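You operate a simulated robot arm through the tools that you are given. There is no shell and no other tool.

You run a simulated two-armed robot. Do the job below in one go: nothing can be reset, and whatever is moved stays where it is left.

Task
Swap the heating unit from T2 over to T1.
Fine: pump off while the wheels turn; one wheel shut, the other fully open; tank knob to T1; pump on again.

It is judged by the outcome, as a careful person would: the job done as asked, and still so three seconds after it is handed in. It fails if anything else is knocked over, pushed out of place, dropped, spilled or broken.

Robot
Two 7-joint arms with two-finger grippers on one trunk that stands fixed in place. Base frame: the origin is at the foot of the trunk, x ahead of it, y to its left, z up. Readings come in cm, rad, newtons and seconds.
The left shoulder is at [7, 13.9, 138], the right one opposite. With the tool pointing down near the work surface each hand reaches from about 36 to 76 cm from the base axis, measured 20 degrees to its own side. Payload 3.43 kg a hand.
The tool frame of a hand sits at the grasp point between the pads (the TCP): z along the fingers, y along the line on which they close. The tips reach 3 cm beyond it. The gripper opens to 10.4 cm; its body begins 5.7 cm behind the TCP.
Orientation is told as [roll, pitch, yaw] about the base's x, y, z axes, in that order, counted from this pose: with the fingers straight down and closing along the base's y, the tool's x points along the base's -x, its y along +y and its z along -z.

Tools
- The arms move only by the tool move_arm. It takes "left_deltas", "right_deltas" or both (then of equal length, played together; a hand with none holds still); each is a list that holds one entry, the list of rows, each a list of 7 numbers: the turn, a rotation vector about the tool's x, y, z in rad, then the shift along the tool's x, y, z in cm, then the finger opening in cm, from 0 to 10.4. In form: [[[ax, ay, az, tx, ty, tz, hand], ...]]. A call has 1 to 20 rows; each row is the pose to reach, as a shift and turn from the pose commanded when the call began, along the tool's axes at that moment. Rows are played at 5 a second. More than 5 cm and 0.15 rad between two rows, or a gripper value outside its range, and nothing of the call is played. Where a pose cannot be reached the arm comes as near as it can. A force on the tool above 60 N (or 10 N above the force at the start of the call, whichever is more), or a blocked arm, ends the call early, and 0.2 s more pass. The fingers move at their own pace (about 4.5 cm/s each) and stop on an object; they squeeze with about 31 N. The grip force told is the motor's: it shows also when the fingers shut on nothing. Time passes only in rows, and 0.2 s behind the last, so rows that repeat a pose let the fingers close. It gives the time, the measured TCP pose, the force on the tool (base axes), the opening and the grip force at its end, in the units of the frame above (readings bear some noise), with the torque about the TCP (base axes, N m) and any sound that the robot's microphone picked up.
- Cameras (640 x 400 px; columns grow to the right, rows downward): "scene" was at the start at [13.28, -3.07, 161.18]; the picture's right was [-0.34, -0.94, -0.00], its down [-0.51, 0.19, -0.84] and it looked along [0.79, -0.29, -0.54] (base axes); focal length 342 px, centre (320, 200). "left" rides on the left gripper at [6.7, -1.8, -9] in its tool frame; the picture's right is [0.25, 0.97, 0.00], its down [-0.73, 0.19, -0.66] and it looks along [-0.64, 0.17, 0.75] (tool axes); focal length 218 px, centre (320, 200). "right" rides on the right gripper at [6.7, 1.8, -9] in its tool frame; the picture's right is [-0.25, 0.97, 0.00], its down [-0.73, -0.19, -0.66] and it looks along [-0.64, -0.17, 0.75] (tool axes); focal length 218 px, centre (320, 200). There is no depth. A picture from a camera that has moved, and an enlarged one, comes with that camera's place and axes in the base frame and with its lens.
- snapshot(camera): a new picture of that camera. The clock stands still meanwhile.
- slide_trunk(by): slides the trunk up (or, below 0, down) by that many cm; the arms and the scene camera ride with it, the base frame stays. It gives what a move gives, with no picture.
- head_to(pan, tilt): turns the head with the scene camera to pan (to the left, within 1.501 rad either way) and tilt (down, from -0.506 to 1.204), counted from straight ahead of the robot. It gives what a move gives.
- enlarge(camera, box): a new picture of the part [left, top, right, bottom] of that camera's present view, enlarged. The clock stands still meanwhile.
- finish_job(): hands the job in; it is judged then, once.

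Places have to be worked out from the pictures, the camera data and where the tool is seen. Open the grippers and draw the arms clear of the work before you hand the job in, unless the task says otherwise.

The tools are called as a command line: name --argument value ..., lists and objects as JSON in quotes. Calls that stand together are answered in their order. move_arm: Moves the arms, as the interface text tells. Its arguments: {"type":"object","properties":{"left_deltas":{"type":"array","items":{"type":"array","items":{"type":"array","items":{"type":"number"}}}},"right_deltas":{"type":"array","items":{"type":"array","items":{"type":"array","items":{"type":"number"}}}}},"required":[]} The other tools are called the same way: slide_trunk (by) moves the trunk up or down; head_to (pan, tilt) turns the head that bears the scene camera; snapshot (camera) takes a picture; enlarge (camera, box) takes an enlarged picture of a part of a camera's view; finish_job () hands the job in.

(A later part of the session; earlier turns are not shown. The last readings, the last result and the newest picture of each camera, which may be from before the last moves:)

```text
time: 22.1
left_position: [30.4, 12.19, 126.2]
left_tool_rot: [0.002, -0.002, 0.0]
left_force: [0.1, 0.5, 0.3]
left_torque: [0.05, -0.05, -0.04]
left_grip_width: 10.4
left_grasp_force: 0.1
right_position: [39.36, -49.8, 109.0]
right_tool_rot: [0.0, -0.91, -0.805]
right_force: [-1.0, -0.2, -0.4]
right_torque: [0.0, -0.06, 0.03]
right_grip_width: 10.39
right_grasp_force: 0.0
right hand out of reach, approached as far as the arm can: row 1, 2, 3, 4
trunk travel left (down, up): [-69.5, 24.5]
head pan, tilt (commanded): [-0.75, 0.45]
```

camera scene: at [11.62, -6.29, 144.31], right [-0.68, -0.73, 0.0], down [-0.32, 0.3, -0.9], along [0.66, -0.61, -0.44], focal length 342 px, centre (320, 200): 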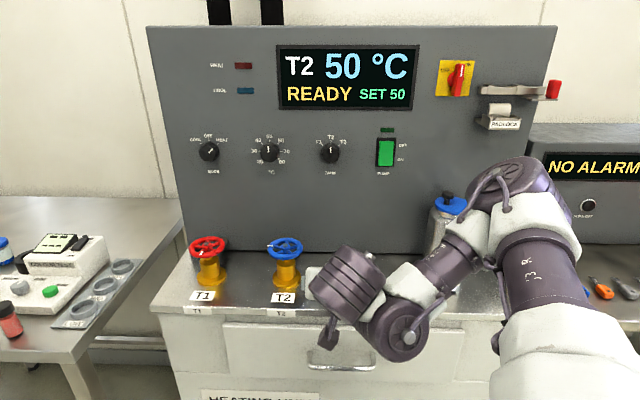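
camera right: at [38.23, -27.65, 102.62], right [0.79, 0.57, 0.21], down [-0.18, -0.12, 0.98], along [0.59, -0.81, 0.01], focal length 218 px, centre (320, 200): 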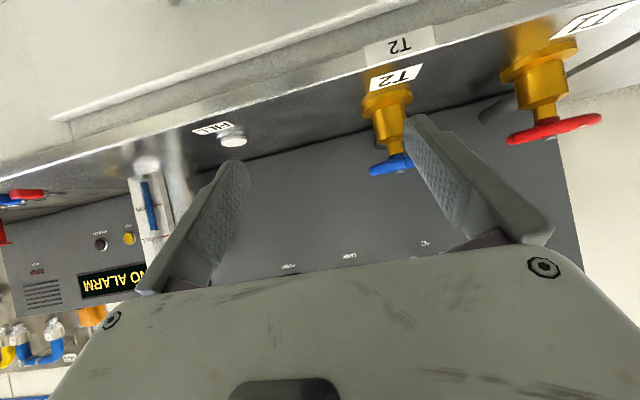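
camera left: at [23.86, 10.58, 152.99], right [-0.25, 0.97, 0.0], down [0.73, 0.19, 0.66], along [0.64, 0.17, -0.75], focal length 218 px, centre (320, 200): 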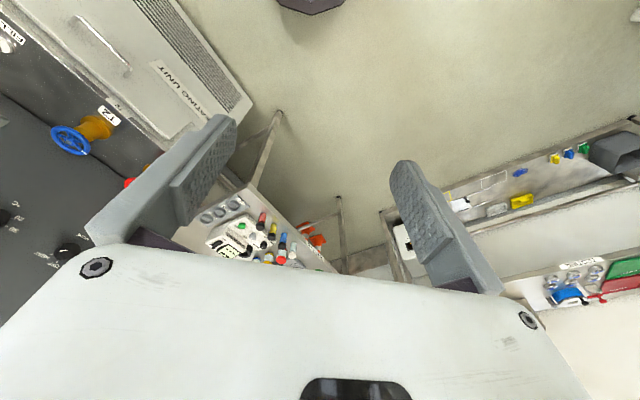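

It moved right and is freer at [39,-50,109]. Now I'll push forward toward the panel, over the clear spot between T2 and the reservoir, to extend the arm.

move_arm --right_deltas '[[[0, 0, 0, -2.4, 0, 1.9, 10.4], [0, 0, 0, -4.8, 0, 3.8, 10.4], [0, 0, 0, -7.3, 0, 5.7, 10.4], [0, 0, 0, -9.7, 0, 7.6, 10.4]]]'

snapshot --camera "scene"

```text
time: 23.1
left_position: [30.49, 12.23, 126.17]
left_tool_rot: [0.002, -0.001, 0.0]
left_force: [-1.5, 0.2, 0.8]
left_torque: [0.0, -0.04, 0.01]
left_grip_width: 10.37
left_grasp_force: 0.0
right_position: [37.52, -51.95, 109.36]
right_tool_rot: [0.007, -0.911, -0.8]
right_force: [-0.6, -0.2, 0.9]
right_torque: [0.01, -0.03, 0.04]
right_grip_width: 10.42
right_grasp_force: 0.1
right hand out of reach, approached as far as the arm can: row 1, 2, 3, 4
trunk travel left (down, up): [-69.5, 24.5]
head pan, tilt (commanded): [-0.75, 0.45]
```

```text
taken
camera scene: at [11.42, -6.45, 144.33], right [-0.68, -0.73, 0.0], down [-0.32, 0.3, -0.9], along [0.66, -0.61, -0.44], focal length 342 px, centre (320, 200)
```

scene: 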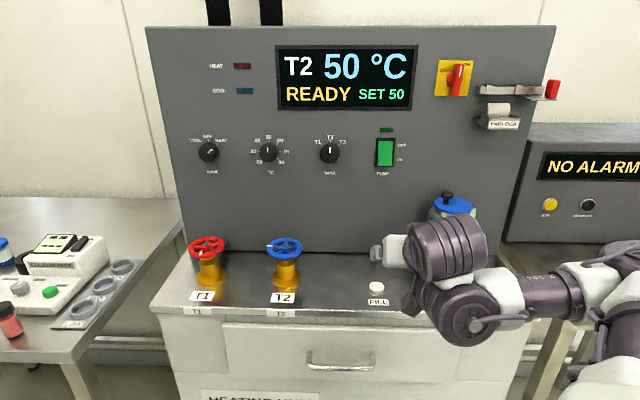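

The elbow swung down to the right, a different configuration. I'll try advancing again from here.

move_arm --right_deltas '[[[0, 0, 0, -1.2, 0, 1.0, 10.4], [0, 0, 0, -2.4, 0, 1.9, 10.4], [0, 0, 0, -4.0, 0.5, 3.2, 10.4], [0, 0, 0, -5.8, 1, 4.6, 10.4]]]'

snapshot --camera "scene"

```text
time: 24.1
left_position: [30.89, 12.27, 126.0]
left_tool_rot: [0.0, 0.003, -0.002]
left_force: [1.3, -0.2, -0.2]
left_torque: [-0.01, 0.05, 0.01]
left_grip_width: 10.36
left_grasp_force: 0.0
right_position: [41.72, -55.91, 109.16]
right_tool_rot: [0.023, -0.911, -0.829]
right_force: [0.2, -0.1, 0.0]
right_torque: [0.07, 0.04, -0.02]
right_grip_width: 10.4
right_grasp_force: 0.0
right hand out of reach, approached as far as the arm can: row 1, 2, 3, 4
trunk travel left (down, up): [-69.5, 24.5]
head pan, tilt (commanded): [-0.75, 0.45]
```

```text
taken
camera scene: at [11.84, -6.35, 144.28], right [-0.68, -0.73, 0.0], down [-0.32, 0.3, -0.9], along [0.66, -0.61, -0.44], focal length 342 px, centre (320, 200)
```

scene: 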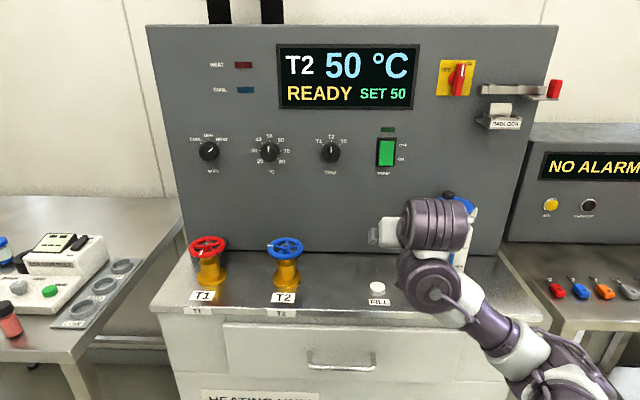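

That worked: the hand advanced to [41.7,-55.9,109.2] with the forearm now pointing forward and the elbow low. I'll try moving left along the panel and slightly up from here.

move_arm --right_deltas '[[[0, 0, 0, -0.8, 2, -0.6, 10.4], [0, 0, 0, -1.6, 4, -1.2, 10.4], [0, 0, 0, -1.6, 6, -1.2, 10.4], [0, 0, 0, -1.6, 8, -1.2, 10.4]]]'

snapshot --camera "scene"

```text
time: 25.1
left_position: [30.88, 12.37, 125.99]
left_tool_rot: [-0.001, 0.001, 0.001]
left_force: [0.6, -0.7, -0.8]
left_torque: [-0.02, 0.04, 0.01]
left_grip_width: 10.41
left_grasp_force: 0.0
right_position: [47.6, -50.27, 108.23]
right_tool_rot: [0.012, -0.878, -0.796]
right_force: [0.0, -0.6, -0.1]
right_torque: [0.0, -0.01, -0.02]
right_grip_width: 10.41
right_grasp_force: 0.0
right hand out of reach, approached as far as the arm can: row 1, 2, 3, 4
trunk travel left (down, up): [-69.5, 24.5]
head pan, tilt (commanded): [-0.75, 0.45]
```

```text
taken
camera scene: at [11.79, -6.15, 144.3], right [-0.68, -0.73, 0.0], down [-0.32, 0.3, -0.9], along [0.66, -0.61, -0.44], focal length 342 px, centre (320, 200)
```

scene: 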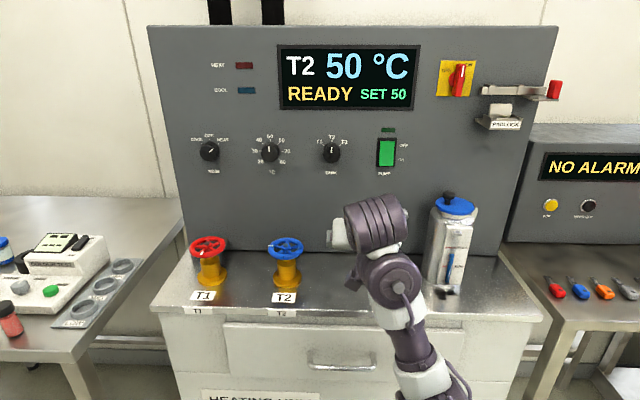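

It's moving freely now and sits at u≈2. I'll continue left 14 cm to line up with the T2 wheel, staying above it.

move_arm --right_deltas '[[[0, 0, 0, 0, 3, 0, 10.4], [0, 0, 0, 0, 6, 0, 10.4], [0, 0, 0, 0, 9, 0, 10.4], [0, 0, 0, 0, 12, 0, 10.4], [0, 0, 0, 0, 15, 0, 10.4]]]'

snapshot --camera "scene"

snapshot --camera "right"

```text
time: 26.3
left_position: [30.74, 12.4, 126.08]
left_tool_rot: [-0.002, 0.001, 0.002]
left_force: [0.0, 0.2, -1.2]
left_torque: [-0.04, -0.01, 0.02]
left_grip_width: 10.41
left_grasp_force: 0.0
right_position: [58.37, -39.56, 108.41]
right_tool_rot: [0.011, -0.876, -0.794]
right_force: [0.4, -0.3, -0.6]
right_torque: [-0.02, -0.01, -0.02]
right_grip_width: 10.41
right_grasp_force: 0.2
trunk travel left (down, up): [-69.5, 24.5]
head pan, tilt (commanded): [-0.75, 0.45]
```

```text
taken
camera scene: at [11.76, -6.16, 144.3], right [-0.68, -0.73, 0.0], down [-0.32, 0.3, -0.9], along [0.66, -0.61, -0.44], focal length 342 px, centre (320, 200)
```

scene: 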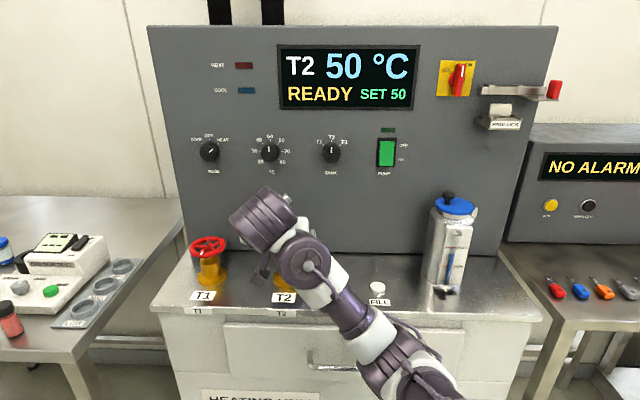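

```text
taken
camera right: at [51.8, -30.45, 108.92], right [0.8, 0.57, 0.2], down [-0.17, -0.11, 0.98], along [0.58, -0.81, 0.0], focal length 218 px, centre (320, 200)
```

right: 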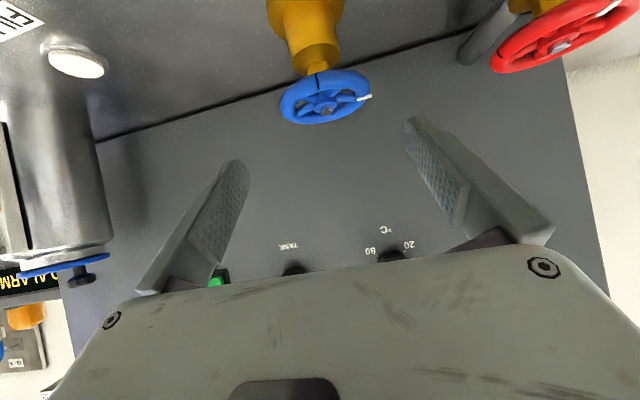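

The arm now moves freely, at [58.4,-39.6,108.4]. Intersecting the wrist view with the scene view puts the T2 wheel centre at about [64.4,-44.8,100.6]. Closing needs a clockwise turn (yaw decreasing), so I'll start from yaw ≈ −0.3. I'll swing to a pre-grasp 8 cm back along the tool axis.

move_arm --right_deltas '[[[-0.095, 0, -0.079, 0.1, -0.6, 0.9, 10.4], [-0.19, 0, -0.158, 0.2, -1.1, 1.8, 10.4], [-0.284, 0, -0.237, 0.35, -1.7, 2.7, 10.4], [-0.379, 0, -0.316, 0.46, -2.25, 3.65, 10.4]]]'

snapshot --camera "right"

snapshot --camera "scene"

```text
time: 27.3
left_position: [30.74, 12.48, 125.94]
left_tool_rot: [0.001, 0.0, 0.002]
left_force: [-0.6, 0.4, -0.4]
left_torque: [0.02, -0.02, 0.02]
left_grip_width: 10.4
left_grasp_force: 0.0
right_position: [58.55, -42.84, 105.43]
right_tool_rot: [0.014, -0.879, -0.302]
right_force: [-0.8, 0.3, -0.5]
right_torque: [0.0, -0.01, 0.02]
right_grip_width: 10.37
right_grasp_force: 0.1
trunk travel left (down, up): [-69.5, 24.5]
head pan, tilt (commanded): [-0.75, 0.45]
```

```text
taken
camera right: at [48.34, -38.05, 105.97], right [0.43, 0.88, 0.2], down [-0.1, -0.18, 0.98], along [0.9, -0.44, 0.01], focal length 218 px, centre (320, 200)
```

right: 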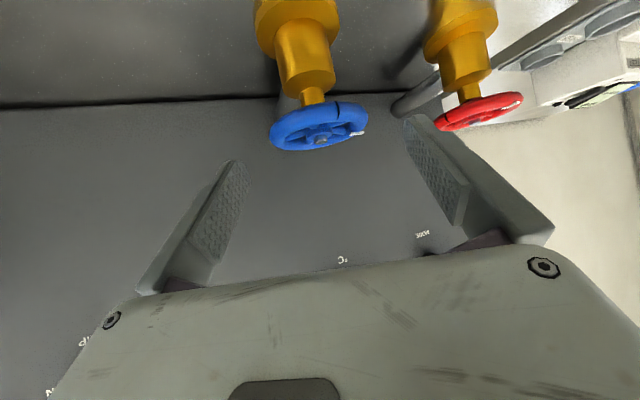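

```text
taken
camera scene: at [11.69, -6.23, 144.3], right [-0.68, -0.73, 0.0], down [-0.32, 0.3, -0.9], along [0.66, -0.61, -0.44], focal length 342 px, centre (320, 200)
```

scene: 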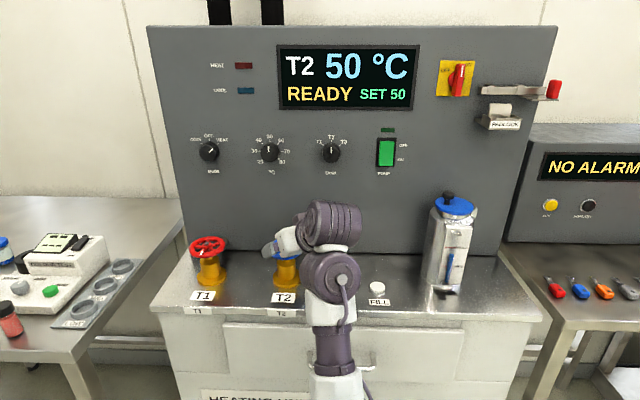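

The pre-grasp is on line: the wheel sits centred between the open fingers, 7.9 cm ahead. I'll advance onto it.

move_arm --right_deltas '[[[0, 0, 0, 0, 0, 2.7, 10.4], [0, 0, 0, -0.1, -0.05, 5.4, 10.4], [0, 0, 0, -0.13, -0.08, 7.8, 10.4]]]'

snapshot --camera "right"

enlarge --camera "scene" --box '[200, 190, 360, 290]'

```text
time: 28.1
left_position: [30.71, 12.33, 125.95]
left_tool_rot: [-0.001, 0.0, -0.001]
left_force: [0.2, 1.1, 0.5]
left_torque: [0.0, -0.02, -0.02]
left_grip_width: 10.41
left_grasp_force: 0.0
right_position: [64.16, -44.81, 100.73]
right_tool_rot: [0.013, -0.88, -0.303]
right_force: [-0.7, 0.8, -0.2]
right_torque: [0.02, -0.01, -0.01]
right_grip_width: 10.39
right_grasp_force: 0.1
trunk travel left (down, up): [-69.5, 24.5]
head pan, tilt (commanded): [-0.75, 0.45]
```

```text
taken
camera right: at [54.07, -39.92, 101.09], right [0.43, 0.88, 0.2], down [-0.1, -0.18, 0.98], along [0.9, -0.44, 0.01], focal length 218 px, centre (320, 200)
```

right: 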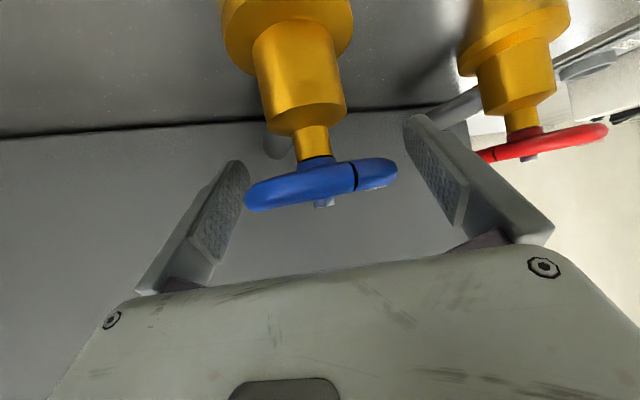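

```text
4.00 times, centred on (280, 240) of scene
camera zoom: at [11.67, -6.31, 144.3], right [-0.68, -0.73, 0.0], down [-0.32, 0.3, -0.9], along [0.66, -0.61, -0.44], focal length 1369 px, centre (480, 40)
```

zoom: 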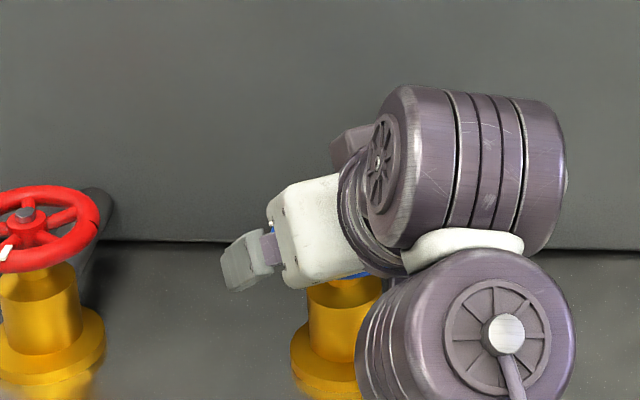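

The wheel centre projects right onto the TCP. I'll close the fingers on the rim.

move_arm --right_deltas '[[[0, 0, 0, 0, 0, 0, 8], [0, 0, 0, 0, 0, 0, 5], [0, 0, 0, 0, 0, 0, 5], [0, 0, 0, 0, 0, 0, 5]]]'

snapshot --camera "right"

```text
time: 29.1
left_position: [30.66, 12.3, 126.06]
left_tool_rot: [0.001, 0.0, 0.0]
left_force: [-0.3, 0.1, -0.3]
left_torque: [-0.01, -0.01, -0.03]
left_grip_width: 10.41
left_grasp_force: 0.1
right_position: [64.27, -44.8, 100.75]
right_tool_rot: [0.016, -0.879, -0.302]
right_force: [-0.1, -1.4, -1.1]
right_torque: [-0.25, -0.01, -0.01]
right_grip_width: 8.0
right_grasp_force: 45.3
trunk travel left (down, up): [-69.5, 24.5]
head pan, tilt (commanded): [-0.75, 0.45]
```

```text
taken
camera right: at [54.02, -39.93, 101.12], right [0.43, 0.88, 0.2], down [-0.1, -0.18, 0.98], along [0.9, -0.44, 0.01], focal length 218 px, centre (320, 200)
```

right: 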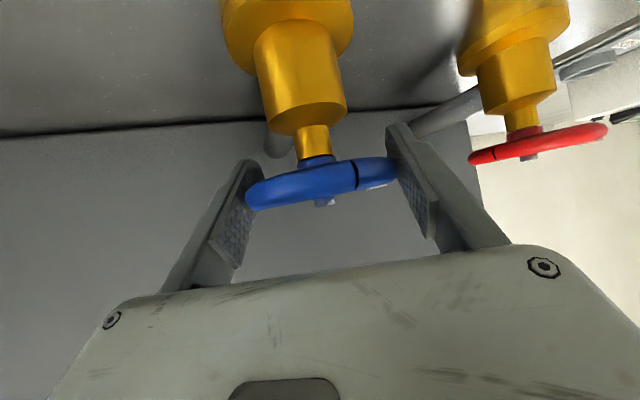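

The grip is on at 8.0 cm. I'll turn clockwise about the vertical through the wheel axis in small steps and watch the torque.

move_arm --right_deltas '[[[0.077, 0, 0.0638, 0, 0, 0, 5], [0.154, 0, 0.1276, 0, 0, 0, 5], [0.231, 0, 0.1914, 0, 0, 0, 5]]]'

snapshot --camera "right"

```text
time: 29.9
left_position: [30.79, 12.35, 126.02]
left_tool_rot: [0.0, 0.002, -0.001]
left_force: [0.5, 0.1, 0.3]
left_torque: [0.03, -0.03, -0.01]
left_grip_width: 10.42
left_grasp_force: 0.0
right_position: [64.2, -44.61, 100.66]
right_tool_rot: [0.014, -0.877, -0.602]
right_force: [2.6, -3.2, -0.9]
right_torque: [-0.11, 0.46, 0.02]
right_grip_width: 8.01
right_grasp_force: 44.7
trunk travel left (down, up): [-69.5, 24.5]
head pan, tilt (commanded): [-0.75, 0.45]
```

```text
taken
camera right: at [56.0, -36.96, 101.14], right [0.67, 0.71, 0.2], down [-0.14, -0.14, 0.98], along [0.73, -0.69, 0.0], focal length 218 px, centre (320, 200)
```

right: 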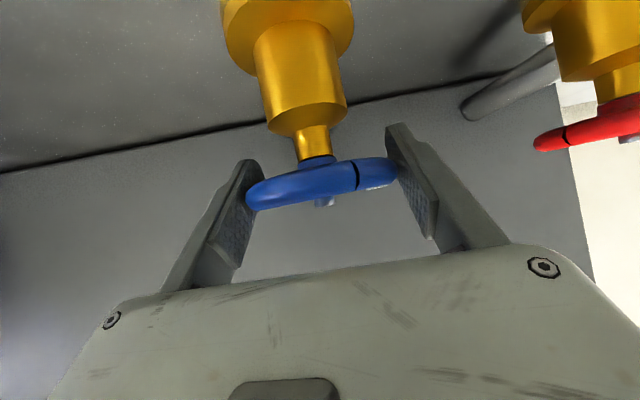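

The wheel turned with the hand (the seam stays fixed relative to the fingers) at low torque. I'll continue clockwise another 0.7 rad.

move_arm --right_deltas '[[[0.077, 0, 0.0638, 0, 0, 0, 5], [0.154, 0, 0.1276, 0, 0, 0, 5], [0.231, 0, 0.1914, 0, 0, 0, 5], [0.308, 0, 0.2552, 0, 0, 0, 5], [0.385, 0, 0.319, 0, 0, 0, 5], [0.462, 0, 0.3828, 0, 0, 0, 5], [0.539, 0, 0.4466, 0, 0, 0, 5]]]'

snapshot --camera "right"

snapshot --camera "scene"

```text
time: 31.5
left_position: [30.91, 12.55, 125.97]
left_tool_rot: [-0.002, 0.004, 0.003]
left_force: [-0.3, 0.8, -1.2]
left_torque: [0.02, 0.01, 0.01]
left_grip_width: 10.39
left_grasp_force: 0.0
right_position: [64.59, -44.38, 100.59]
right_tool_rot: [0.007, -0.872, -1.297]
right_force: [12.3, 7.8, -3.6]
right_torque: [-0.01, -0.67, 0.05]
right_grip_width: 8.0
right_grasp_force: 44.5
trunk travel left (down, up): [-69.5, 24.5]
head pan, tilt (commanded): [-0.75, 0.45]
```

```text
taken
camera right: at [63.24, -33.18, 101.2], right [0.97, 0.11, 0.2], down [-0.2, -0.02, 0.98], along [0.11, -0.99, 0.0], focal length 218 px, centre (320, 200)
```

right: 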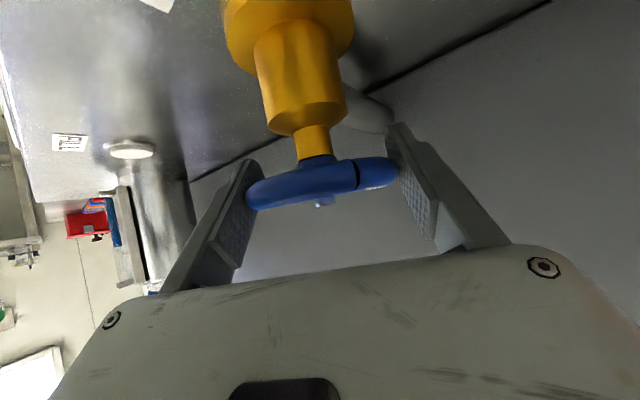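

```text
taken
camera scene: at [12.01, -6.08, 144.28], right [-0.68, -0.73, 0.0], down [-0.32, 0.3, -0.9], along [0.66, -0.61, -0.44], focal length 342 px, centre (320, 200)
```

scene: 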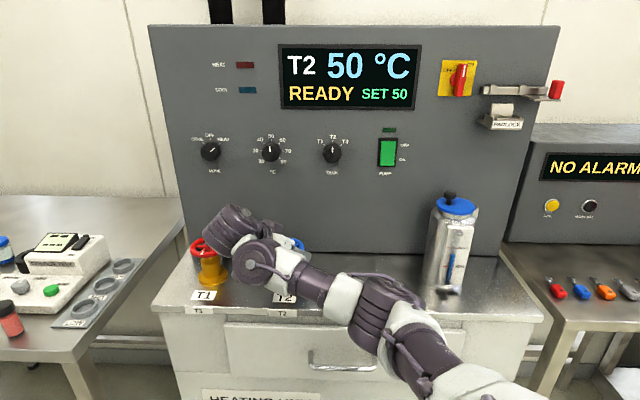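

It's now at yaw −1.30 with about 1 rad turned and no end stop felt. I'll open the fingers, swing the hand back counter-clockwise around the wheel 1.5 rad without touching it, and re-grip.

move_arm --right_deltas '[[[0, 0, 0, 0, 0, 0, 10.4], [0, 0, 0, 0, 0, 0, 10.4], [0, 0, 0, 0, 0, 0, 10.4], [-0.107, 0, -0.09, 0, 0, 0, 10.4], [-0.214, 0, -0.18, 0, 0, 0, 10.4], [-0.321, 0, -0.27, 0, 0, 0, 10.4], [-0.429, 0, -0.36, 0, 0, 0, 10.4], [-0.536, 0, -0.45, 0, 0, 0, 10.4], [-0.643, 0, -0.54, 0, 0, 0, 10.4], [-0.75, 0, -0.63, 0, 0, 0, 10.4], [-0.842, 0, -0.708, 0, 0, 0, 10.4]]]'

snapshot --camera "right"

snapshot --camera "scene"

```text
time: 33.9
left_position: [30.66, 12.36, 126.03]
left_tool_rot: [0.001, 0.002, 0.0]
left_force: [-0.1, 0.4, -0.2]
left_torque: [0.01, 0.01, 0.01]
left_grip_width: 10.4
left_grasp_force: 0.1
right_position: [64.34, -44.62, 100.64]
right_tool_rot: [0.002, -0.875, -0.193]
right_force: [0.1, 0.0, -0.5]
right_torque: [-0.03, -0.02, 0.01]
right_grip_width: 10.4
right_grasp_force: 0.0
trunk travel left (down, up): [-69.5, 24.5]
head pan, tilt (commanded): [-0.75, 0.45]
```

```text
taken
camera right: at [53.72, -40.76, 101.14], right [0.34, 0.92, 0.2], down [-0.07, -0.18, 0.98], along [0.94, -0.35, 0.01], focal length 218 px, centre (320, 200)
```

right: 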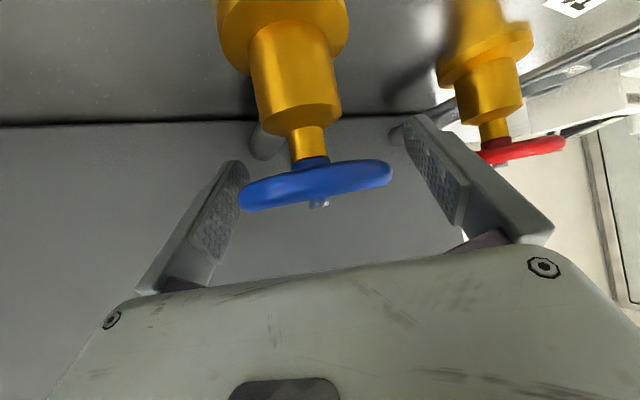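

```text
taken
camera scene: at [11.66, -6.24, 144.3], right [-0.68, -0.73, 0.0], down [-0.32, 0.3, -0.9], along [0.66, -0.61, -0.44], focal length 342 px, centre (320, 200)
```

scene: 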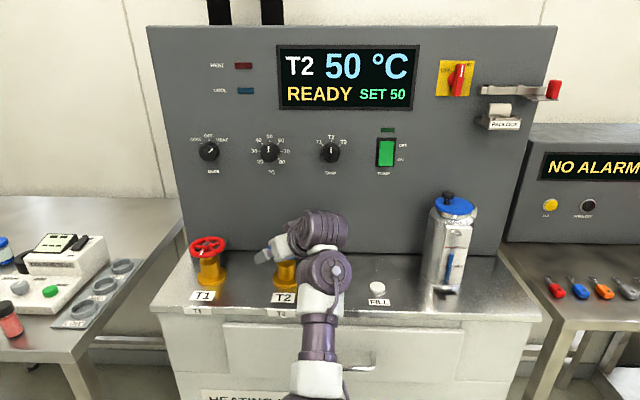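

The swing-back was clean. I'll swing a bit further to yaw ≈ +0.2, re-grip, and turn clockwise about 1.45 rad in one go.

move_arm --right_deltas '[[[-0.0995, 0, -0.0836, 0, 0, 0, 10.4], [-0.199, 0, -0.1673, 0, 0, 0, 10.4], [-0.2986, 0, -0.2509, 0, 0, 0, 10.4], [-0.2986, 0, -0.2509, 0, 0, 0, 7], [-0.2986, 0, -0.2509, 0, 0, 0, 5], [-0.2986, 0, -0.2509, 0, 0, 0, 5], [-0.199, 0, -0.1673, 0, 0, 0, 5], [-0.0919, 0, -0.0772, 0, 0, 0, 5], [0.0153, 0, 0.0129, 0, 0, 0, 5], [0.1225, 0, 0.1029, 0, 0, 0, 5], [0.2297, 0, 0.193, 0, 0, 0, 5], [0.3369, 0, 0.2831, 0, 0, 0, 5], [0.444, 0, 0.3731, 0, 0, 0, 5], [0.5512, 0, 0.4632, 0, 0, 0, 5], [0.6584, 0, 0.5532, 0, 0, 0, 5], [0.7656, 0, 0.6433, 0, 0, 0, 5], [0.8268, 0, 0.6948, 0, 0, 0, 5]]]'

snapshot --camera "right"

snapshot --camera "scene"

```text
time: 37.5
left_position: [30.99, 12.5, 125.92]
left_tool_rot: [-0.001, 0.004, 0.002]
left_force: [-0.7, 0.7, -0.7]
left_torque: [-0.01, -0.02, 0.02]
left_grip_width: 10.39
left_grasp_force: 0.1
right_position: [64.65, -44.57, 100.66]
right_tool_rot: [0.005, -0.872, -1.275]
right_force: [12.0, 6.5, -5.9]
right_torque: [-0.24, 0.16, 0.1]
right_grip_width: 7.95
right_grasp_force: 45.2
trunk travel left (down, up): [-69.5, 24.5]
head pan, tilt (commanded): [-0.75, 0.45]
```

```text
taken
camera right: at [63.03, -33.33, 101.07], right [0.97, 0.13, 0.2], down [-0.2, -0.02, 0.98], along [0.13, -0.99, 0.0], focal length 218 px, centre (320, 200)
```

right: 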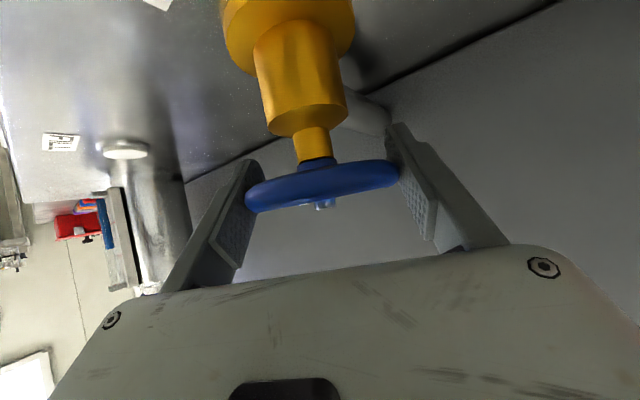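

```text
taken
camera scene: at [12.06, -6.2, 144.27], right [-0.68, -0.73, 0.0], down [-0.32, 0.3, -0.9], along [0.66, -0.61, -0.44], focal length 342 px, centre (320, 200)
```

scene: 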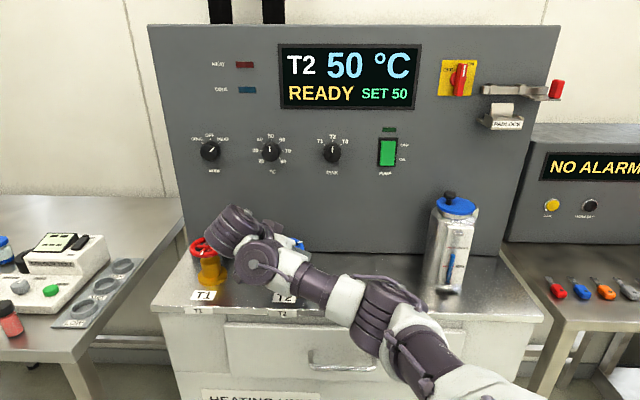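

The torque stayed about 0.1 N·m, so the wheel is turning freely, about 2.5 rad so far. Next stroke: open, swing back 1.45 rad and re-grip.

move_arm --right_deltas '[[[0, 0, 0, 0, 0, 0, 10.4], [0, 0, 0, 0, 0, 0, 10.4], [0, 0, 0, 0, 0, 0, 10.4], [-0.111, 0, -0.0933, 0, 0, 0, 10.4], [-0.222, 0, -0.1866, 0, 0, 0, 10.4], [-0.333, 0, -0.2799, 0, 0, 0, 10.4], [-0.444, 0, -0.3731, 0, 0, 0, 10.4], [-0.555, 0, -0.4664, 0, 0, 0, 10.4], [-0.666, 0, -0.5597, 0, 0, 0, 10.4], [-0.777, 0, -0.653, 0, 0, 0, 10.4], [-0.888, 0, -0.7462, 0, 0, 0, 10.4], [-0.999, 0, -0.8395, 0, 0, 0, 10.4], [-1.11, 0, -0.9328, 0, 0, 0, 10.4], [-1.11, 0, -0.9328, 0, 0, 0, 10.4]]]'

snapshot --camera "right"

enlarge --camera "scene" --box '[180, 190, 340, 290]'

```text
time: 40.5
left_position: [30.6, 12.35, 126.05]
left_tool_rot: [0.001, 0.0, 0.0]
left_force: [-0.2, -0.6, 0.2]
left_torque: [0.04, 0.01, -0.01]
left_grip_width: 10.4
left_grasp_force: 0.0
right_position: [64.41, -44.67, 100.69]
right_tool_rot: [-0.002, -0.878, 0.183]
right_force: [-0.5, 0.6, 0.0]
right_torque: [0.03, -0.05, 0.02]
right_grip_width: 10.41
right_grasp_force: 0.1
trunk travel left (down, up): [-69.5, 24.5]
head pan, tilt (commanded): [-0.75, 0.45]
```

```text
taken
camera right: at [53.02, -44.87, 101.2], right [-0.02, 0.98, 0.19], down [0.0, -0.19, 0.98], along [1.0, 0.01, 0.01], focal length 218 px, centre (320, 200)
```

right: 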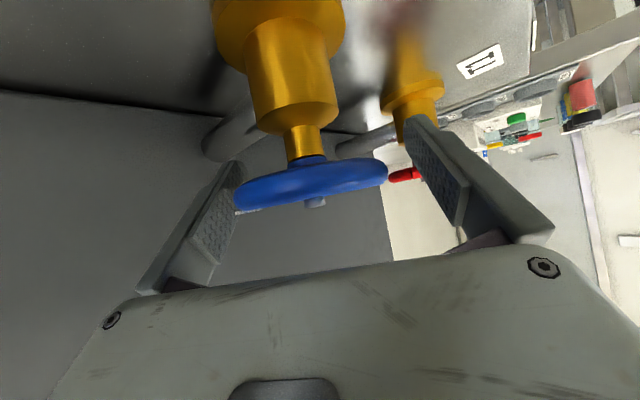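

```text
4.00 times, centred on (260, 240) of scene
camera zoom: at [11.62, -6.26, 144.31], right [-0.68, -0.73, 0.0], down [-0.32, 0.3, -0.9], along [0.66, -0.61, -0.44], focal length 1369 px, centre (560, 40)
```

zoom: 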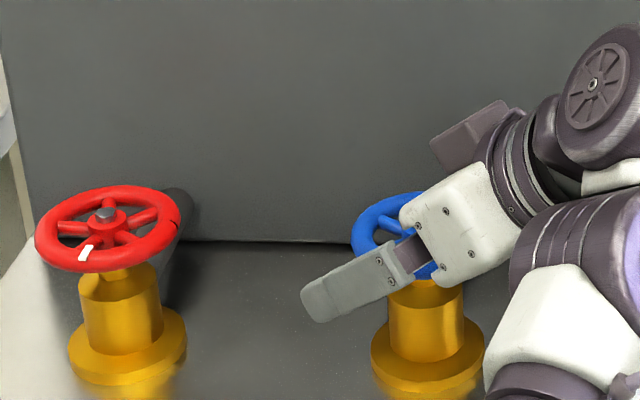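

The white rim mark shows the wheel did turn the full ~2.5 rad. I'll re-grip and turn clockwise another 1.45 rad.

move_arm --right_deltas '[[[0, 0, 0, 0, 0, 0, 7], [0, 0, 0, 0, 0, 0, 5], [0, 0, 0, 0, 0, 0, 5], [0.111, 0, 0.0928, 0, 0, 0, 5], [0.222, 0, 0.1852, 0, 0, 0, 5], [0.3337, 0, 0.2777, 0, 0, 0, 5], [0.445, 0, 0.371, 0, 0, 0, 5], [0.5563, 0, 0.4637, 0, 0, 0, 5], [0.6676, 0, 0.5565, 0, 0, 0, 5], [0.7788, 0, 0.6492, 0, 0, 0, 5], [0.89, 0, 0.742, 0, 0, 0, 5], [1.0013, 0, 0.8347, 0, 0, 0, 5], [1.1126, 0, 0.9274, 0, 0, 0, 5]]]'

snapshot --camera "right"

```text
time: 43.3
left_position: [30.89, 12.36, 125.88]
left_tool_rot: [-0.001, 0.003, 0.001]
left_force: [0.4, 0.3, -0.1]
left_torque: [0.02, -0.01, 0.01]
left_grip_width: 10.41
left_grasp_force: 0.0
right_position: [64.69, -44.57, 100.67]
right_tool_rot: [0.0, -0.875, -1.27]
right_force: [10.4, 6.0, -8.3]
right_torque: [0.98, 0.0, 0.07]
right_grip_width: 7.94
right_grasp_force: 45.3
trunk travel left (down, up): [-69.5, 24.5]
head pan, tilt (commanded): [-0.75, 0.45]
```

```text
taken
camera right: at [63.02, -33.3, 101.08], right [0.97, 0.13, 0.19], down [-0.19, -0.02, 0.98], along [0.13, -0.99, 0.01], focal length 218 px, centre (320, 200)
```

right: 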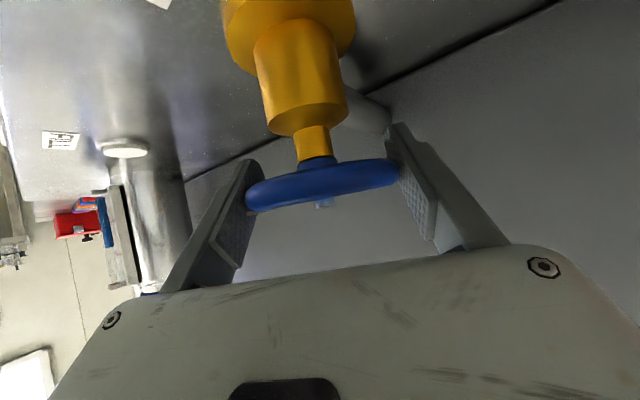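

About 3.9 rad turned and still no stop. I'll do another swing back and stroke.

move_arm --right_deltas '[[[0, 0, 0, 0, 0, 0, 10.4], [0, 0, 0, 0, 0, 0, 10.4], [0, 0, 0, 0, 0, 0, 10.4], [-0.111, 0, -0.0933, 0, 0, 0, 10.4], [-0.222, 0, -0.1866, 0, 0, 0, 10.4], [-0.333, 0, -0.2799, 0, 0, 0, 10.4], [-0.444, 0, -0.3731, 0, 0, 0, 10.4], [-0.555, 0, -0.4664, 0, 0, 0, 10.4], [-0.666, 0, -0.5597, 0, 0, 0, 10.4], [-0.777, 0, -0.653, 0, 0, 0, 10.4], [-0.888, 0, -0.7462, 0, 0, 0, 10.4], [-0.999, 0, -0.8395, 0, 0, 0, 10.4], [-1.11, 0, -0.9328, 0, 0, 0, 10.4], [-1.11, 0, -0.9328, 0, 0, 0, 7], [-1.11, 0, -0.9328, 0, 0, 0, 5], [-1.11, 0, -0.9328, 0, 0, 0, 5]]]'

```text
time: 46.7
left_position: [30.68, 11.95, 126.1]
left_tool_rot: [0.001, 0.002, -0.002]
left_force: [0.3, 0.2, -0.5]
left_torque: [0.01, 0.01, -0.03]
left_grip_width: 10.41
left_grasp_force: 0.0
right_position: [64.21, -45.1, 100.56]
right_tool_rot: [-0.004, -0.874, 0.178]
right_force: [2.0, -13.8, -4.8]
right_torque: [-0.17, -0.42, -0.1]
right_grip_width: 8.01
right_grasp_force: 39.2
trunk travel left (down, up): [-69.5, 24.5]
head pan, tilt (commanded): [-0.75, 0.45]
```

Gripped again at 8.0 cm. I'll turn clockwise another stroke.

move_arm --right_deltas '[[[0.111, 0, 0.0928, 0, 0, 0, 5], [0.222, 0, 0.1852, 0, 0, 0, 5], [0.3337, 0, 0.2777, 0, 0, 0, 5], [0.445, 0, 0.371, 0, 0, 0, 5], [0.5563, 0, 0.4637, 0, 0, 0, 5], [0.6676, 0, 0.5565, 0, 0, 0, 5], [0.7788, 0, 0.6492, 0, 0, 0, 5], [0.89, 0, 0.742, 0, 0, 0, 5], [1.0013, 0, 0.8347, 0, 0, 0, 5], [1.1126, 0, 0.9274, 0, 0, 0, 5]]]'

snapshot --camera "right"

```text
time: 48.9
left_position: [30.89, 12.59, 125.95]
left_tool_rot: [-0.002, 0.003, -0.001]
left_force: [0.4, 0.3, 0.2]
left_torque: [-0.02, 0.01, 0.0]
left_grip_width: 10.38
left_grasp_force: 0.1
right_position: [64.66, -44.26, 100.76]
right_tool_rot: [-0.002, -0.883, -1.263]
right_force: [14.9, 11.5, 0.4]
right_torque: [0.02, -0.11, 0.93]
right_grip_width: 8.05
right_grasp_force: 44.7
trunk travel left (down, up): [-69.5, 24.5]
head pan, tilt (commanded): [-0.75, 0.45]
```

```text
taken
camera right: at [62.94, -33.13, 101.16], right [0.97, 0.14, 0.19], down [-0.19, -0.02, 0.98], along [0.14, -0.99, 0.01], focal length 218 px, centre (320, 200)
```

right: 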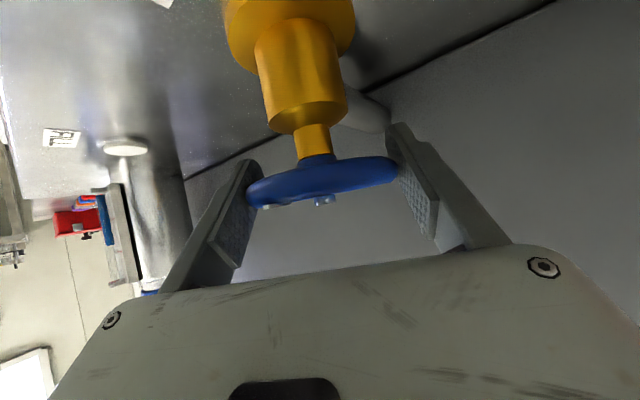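

The torque about the vertical has risen to 0.93 N·m, so the wheel has likely reached its shut stop. I'll open, back off along the tool axis, and look at the wheel's mark.

move_arm --right_deltas '[[[0, 0, 0, 0, 0, 0, 10.4], [0, 0, 0, 0, 0, 0, 10.4], [0, 0, 0, 0, 0, 0, 10.4], [0, 0, 0, 0, 0, -3, 10.4], [0, 0, 0, 0, 0, -6, 10.4], [0, 0, 0, 0, 0, -9, 10.4]]]'

snapshot --camera "right"

snapshot --camera "scene"

```text
time: 50.3
left_position: [30.64, 12.2, 126.06]
left_tool_rot: [0.0, -0.001, 0.0]
left_force: [0.5, -0.2, -0.2]
left_torque: [0.0, 0.0, 0.05]
left_grip_width: 10.42
left_grasp_force: 0.0
right_position: [63.27, -42.29, 102.88]
right_tool_rot: [-0.007, -0.877, -1.263]
right_force: [0.6, -1.3, -0.1]
right_torque: [0.0, -0.02, 0.03]
right_grip_width: 10.4
right_grasp_force: 0.1
right hand out of reach, approached as far as the arm can: row 5, 6
trunk travel left (down, up): [-69.5, 24.5]
head pan, tilt (commanded): [-0.75, 0.45]
```

```text
taken
camera right: at [61.72, -31.08, 103.3], right [0.97, 0.14, 0.19], down [-0.19, -0.02, 0.98], along [0.14, -0.99, 0.01], focal length 218 px, centre (320, 200)
```

right: 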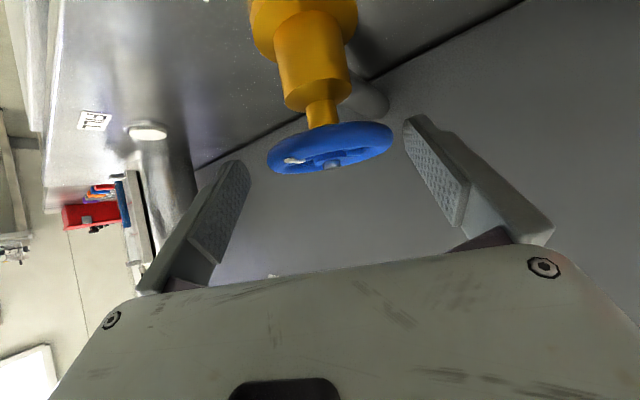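

```text
taken
camera scene: at [11.63, -6.35, 144.3], right [-0.68, -0.73, 0.0], down [-0.32, 0.3, -0.9], along [0.66, -0.61, -0.44], focal length 342 px, centre (320, 200)
```

scene: 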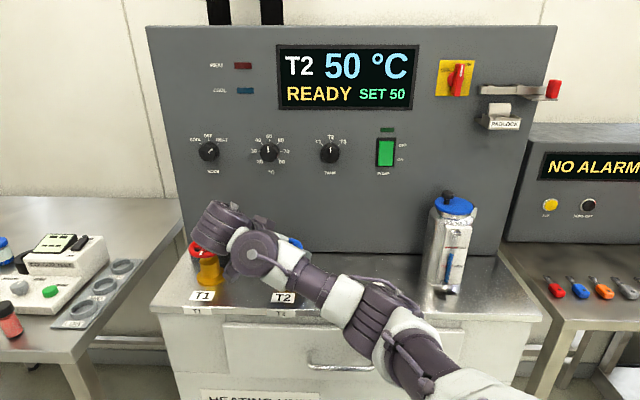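

Backing out is limited at this yaw. I'll enlarge the wrist view to see where the white mark ended up.

enlarge --camera "right" --box '[250, 100, 410, 200]'

enlarge --camera "scene" --box '[220, 200, 380, 300]'

```text
4.00 times, centred on (330, 150) of right
camera zoom: at [61.72, -31.08, 103.3], right [0.97, 0.14, 0.19], down [-0.19, -0.02, 0.98], along [0.14, -0.99, 0.01], focal length 873 px, centre (280, 400)
```

zoom: 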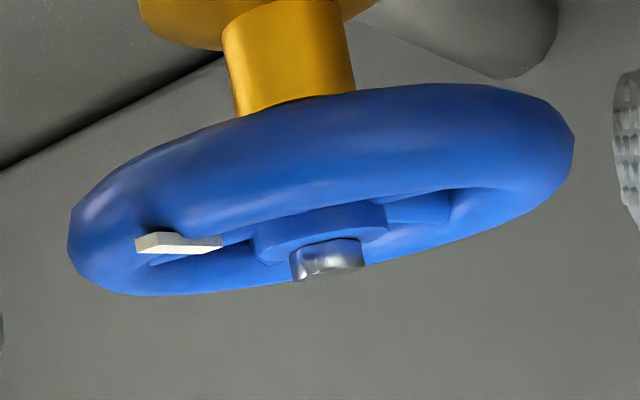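

```text
4.00 times, centred on (300, 250) of scene
camera zoom: at [11.63, -6.35, 144.3], right [-0.68, -0.73, 0.0], down [-0.32, 0.3, -0.9], along [0.66, -0.61, -0.44], focal length 1369 px, centre (400, 0)
```

zoom: 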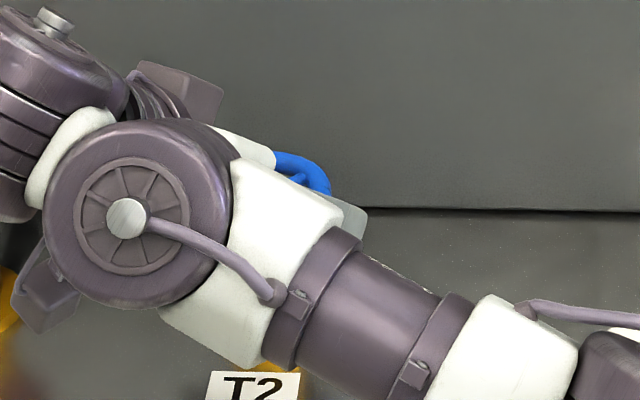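

The mark is now at the near-left of the rim, roughly 250° clockwise of where it started, and the last stroke ended against a stop. To confirm it's shut, I'll re-centre, swing back 0.7 rad, re-grip and try turning clockwise again.

move_arm --right_deltas '[[[0, 0, 0, 0, 0.2, 1.8, 10.4], [0, 0, 0, 0.07, 0.35, 3.49, 10.4], [-0.1077, 0, -0.0895, 0.07, 0.35, 3.49, 10.4], [-0.2153, 0, -0.1789, 0.07, 0.35, 3.49, 10.4], [-0.323, 0, -0.2684, 0.07, 0.35, 3.49, 10.4], [-0.4306, 0, -0.3578, 0.07, 0.35, 3.49, 10.4], [-0.5383, 0, -0.4473, 0.07, 0.35, 3.49, 10.4], [-0.5383, 0, -0.4473, 0.07, 0.35, 3.49, 7], [-0.5383, 0, -0.4473, 0.07, 0.35, 3.49, 5], [-0.5383, 0, -0.4473, 0.07, 0.35, 3.49, 5]]]'

snapshot --camera "right"

```text
time: 52.5
left_position: [30.58, 12.21, 126.04]
left_tool_rot: [0.002, 0.0, 0.0]
left_force: [0.4, 0.8, -0.7]
left_torque: [-0.01, 0.02, 0.0]
left_grip_width: 10.39
left_grasp_force: 0.1
right_position: [64.45, -44.72, 100.5]
right_tool_rot: [-0.003, -0.879, -0.565]
right_force: [-0.4, -6.7, -0.2]
right_torque: [-0.6, -0.32, -0.04]
right_grip_width: 7.97
right_grasp_force: 40.1
trunk travel left (down, up): [-69.5, 24.5]
head pan, tilt (commanded): [-0.75, 0.45]
```

```text
taken
camera right: at [56.01, -37.28, 101.0], right [0.66, 0.73, 0.19], down [-0.13, -0.14, 0.98], along [0.74, -0.67, 0.01], focal length 218 px, centre (320, 200)
```

right: 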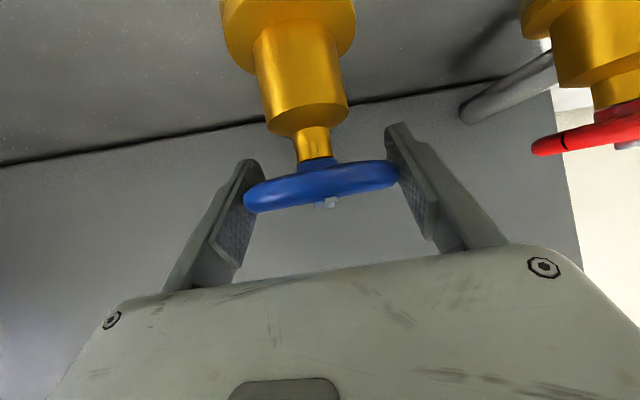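

Gripped again, torque about the vertical near zero. I'll turn clockwise 0.3 rad to test for the stop.

move_arm --right_deltas '[[[0.077, 0, 0.0639, 0, 0, 0, 5], [0.154, 0, 0.1278, 0, 0, 0, 5], [0.231, 0, 0.1917, 0, 0, 0, 5]]]'

snapshot --camera "right"

```text
time: 53.3
left_position: [30.61, 12.24, 126.06]
left_tool_rot: [0.0, -0.001, -0.001]
left_force: [-0.2, 0.2, -1.1]
left_torque: [-0.01, 0.01, -0.01]
left_grip_width: 10.39
left_grasp_force: 0.2
right_position: [64.45, -44.54, 100.44]
right_tool_rot: [-0.003, -0.879, -0.865]
right_force: [-1.5, -5.7, -0.3]
right_torque: [0.55, -0.02, 0.97]
right_grip_width: 8.03
right_grasp_force: 41.2
trunk travel left (down, up): [-69.5, 24.5]
head pan, tilt (commanded): [-0.75, 0.45]
```

```text
taken
camera right: at [58.63, -34.92, 100.98], right [0.84, 0.5, 0.19], down [-0.17, -0.09, 0.98], along [0.51, -0.86, 0.01], focal length 218 px, centre (320, 200)
```

right: 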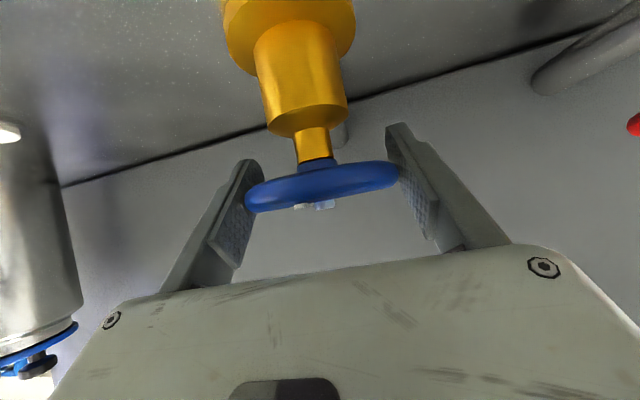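

The torque hit 0.97 N·m and the mark slid relative to the fingers, so the T2 wheel is hard against its clockwise stop: shut. I'll release and back off.

move_arm --right_deltas '[[[0, 0, 0, 0, 0, 0, 10.4], [0, 0, 0, 0, 0, 0, 10.4], [0, 0, 0, 0, 0, 0, 10.4], [0, 0, 0, 0, 0, -3, 10.4], [0, 0, 0, 0, 0, -6, 10.4], [0, 0, 0, 0, 0, -9, 10.4], [0, 0, 0, -1, 0, -11, 10.4]]]'

snapshot --camera "right"

snapshot --camera "scene"

```text
time: 54.9
left_position: [30.58, 12.39, 126.02]
left_tool_rot: [-0.001, 0.0, 0.0]
left_force: [-0.4, -0.5, 0.2]
left_torque: [-0.01, 0.0, -0.02]
left_grip_width: 10.4
left_grasp_force: 0.1
right_position: [59.94, -39.03, 107.43]
right_tool_rot: [-0.007, -0.877, -0.864]
right_force: [-0.7, 0.1, 0.0]
right_torque: [-0.04, -0.02, -0.02]
right_grip_width: 10.41
right_grasp_force: 0.0
right hand out of reach, approached as far as the arm can: row 7
trunk travel left (down, up): [-69.5, 24.5]
head pan, tilt (commanded): [-0.75, 0.45]
```

```text
taken
camera right: at [53.98, -29.36, 107.8], right [0.84, 0.5, 0.19], down [-0.17, -0.09, 0.98], along [0.51, -0.86, 0.01], focal length 218 px, centre (320, 200)
```

right: 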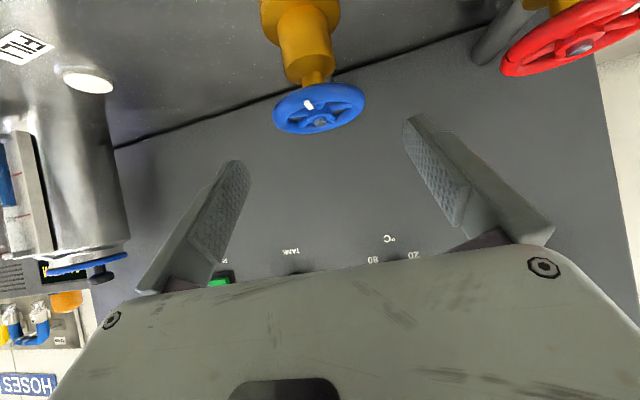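

```text
taken
camera scene: at [11.62, -6.26, 144.31], right [-0.68, -0.73, 0.0], down [-0.32, 0.3, -0.9], along [0.66, -0.61, -0.44], focal length 342 px, centre (320, 200)
```

scene: 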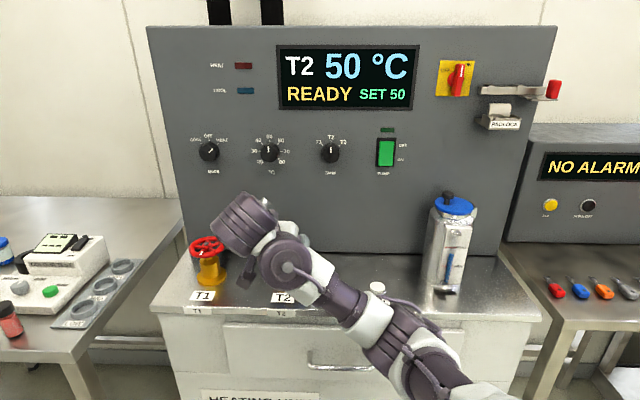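

T2's mark now sits at the near side, consistent with T1's mark when shut. Next I'll move left along the panel to a pre-grasp about 10 cm back from the T1 wheel near [76.5,-32,100.7].

move_arm --right_deltas '[[[0, 0, 0, 0.3, 3.4, -0.3, 10.4], [0, 0, 0, 0.7, 6.8, -0.6, 10.4], [0, 0, 0, 1.0, 10.2, -0.9, 10.4], [0, 0, 0, 1.4, 13.7, -1.2, 10.4], [0, 0, 0, 1.7, 17.1, -1.5, 10.4]]]'

snapshot --camera "right"

snapshot --camera "scene"

```text
time: 56.1
left_position: [30.68, 12.47, 125.99]
left_tool_rot: [-0.002, 0.001, 0.001]
left_force: [0.0, 0.2, -0.3]
left_torque: [0.01, 0.02, -0.03]
left_grip_width: 10.42
left_grasp_force: 0.1
right_position: [71.54, -26.02, 107.01]
right_tool_rot: [-0.006, -0.879, -0.863]
right_force: [-0.2, 0.4, 0.2]
right_torque: [0.01, -0.03, -0.01]
right_grip_width: 10.42
right_grasp_force: 0.1
trunk travel left (down, up): [-69.5, 24.5]
head pan, tilt (commanded): [-0.75, 0.45]
```

```text
taken
camera right: at [65.68, -16.33, 107.26], right [0.84, 0.5, 0.19], down [-0.17, -0.09, 0.98], along [0.51, -0.86, 0.01], focal length 218 px, centre (320, 200)
```

right: 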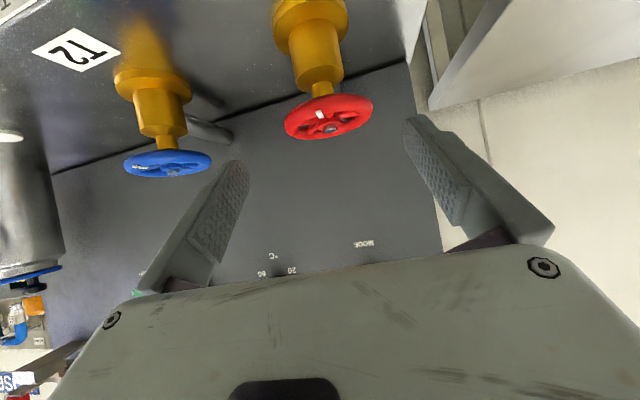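

```text
taken
camera scene: at [11.72, -6.11, 144.31], right [-0.68, -0.73, 0.0], down [-0.32, 0.3, -0.9], along [0.66, -0.61, -0.43], focal length 342 px, centre (320, 200)
```

scene: 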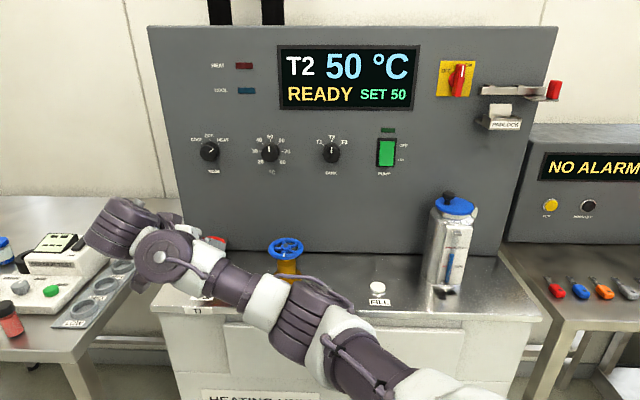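

The arm reaches T1 fine. The wrist view puts the T1 wheel at about [77.3,-31.7,100.5], with its white mark on the near side as T2 has now. I'll advance part way with a 0.7 cm lateral correction and check the centring.

move_arm --right_deltas '[[[0, 0, 0, 0, 0.4, 2.5, 10.4], [0, 0, 0, -0.1, 0.68, 5.0, 10.4]]]'

snapshot --camera "right"

```text
time: 56.7
left_position: [30.69, 12.37, 126.12]
left_tool_rot: [-0.001, 0.003, 0.0]
left_force: [0.6, -0.1, 0.1]
left_torque: [0.0, -0.01, 0.02]
left_grip_width: 10.41
left_grasp_force: 0.0
right_position: [74.42, -28.7, 103.58]
right_tool_rot: [-0.007, -0.879, -0.862]
right_force: [0.3, 0.7, -0.1]
right_torque: [0.0, -0.01, -0.01]
right_grip_width: 10.4
right_grasp_force: 0.0
trunk travel left (down, up): [-69.5, 24.5]
head pan, tilt (commanded): [-0.75, 0.45]
```

```text
taken
camera right: at [68.61, -19.05, 104.03], right [0.84, 0.5, 0.19], down [-0.17, -0.09, 0.98], along [0.51, -0.86, 0.01], focal length 218 px, centre (320, 200)
```

right: 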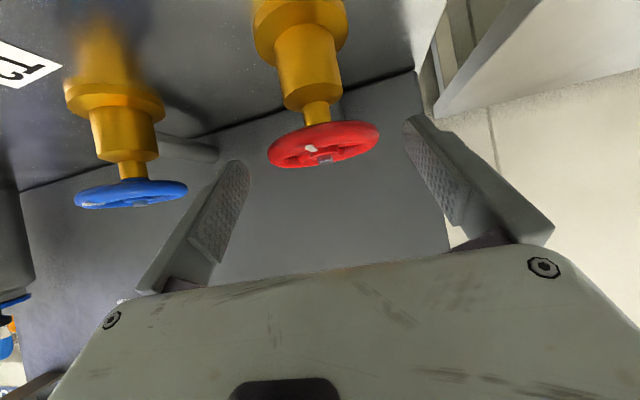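

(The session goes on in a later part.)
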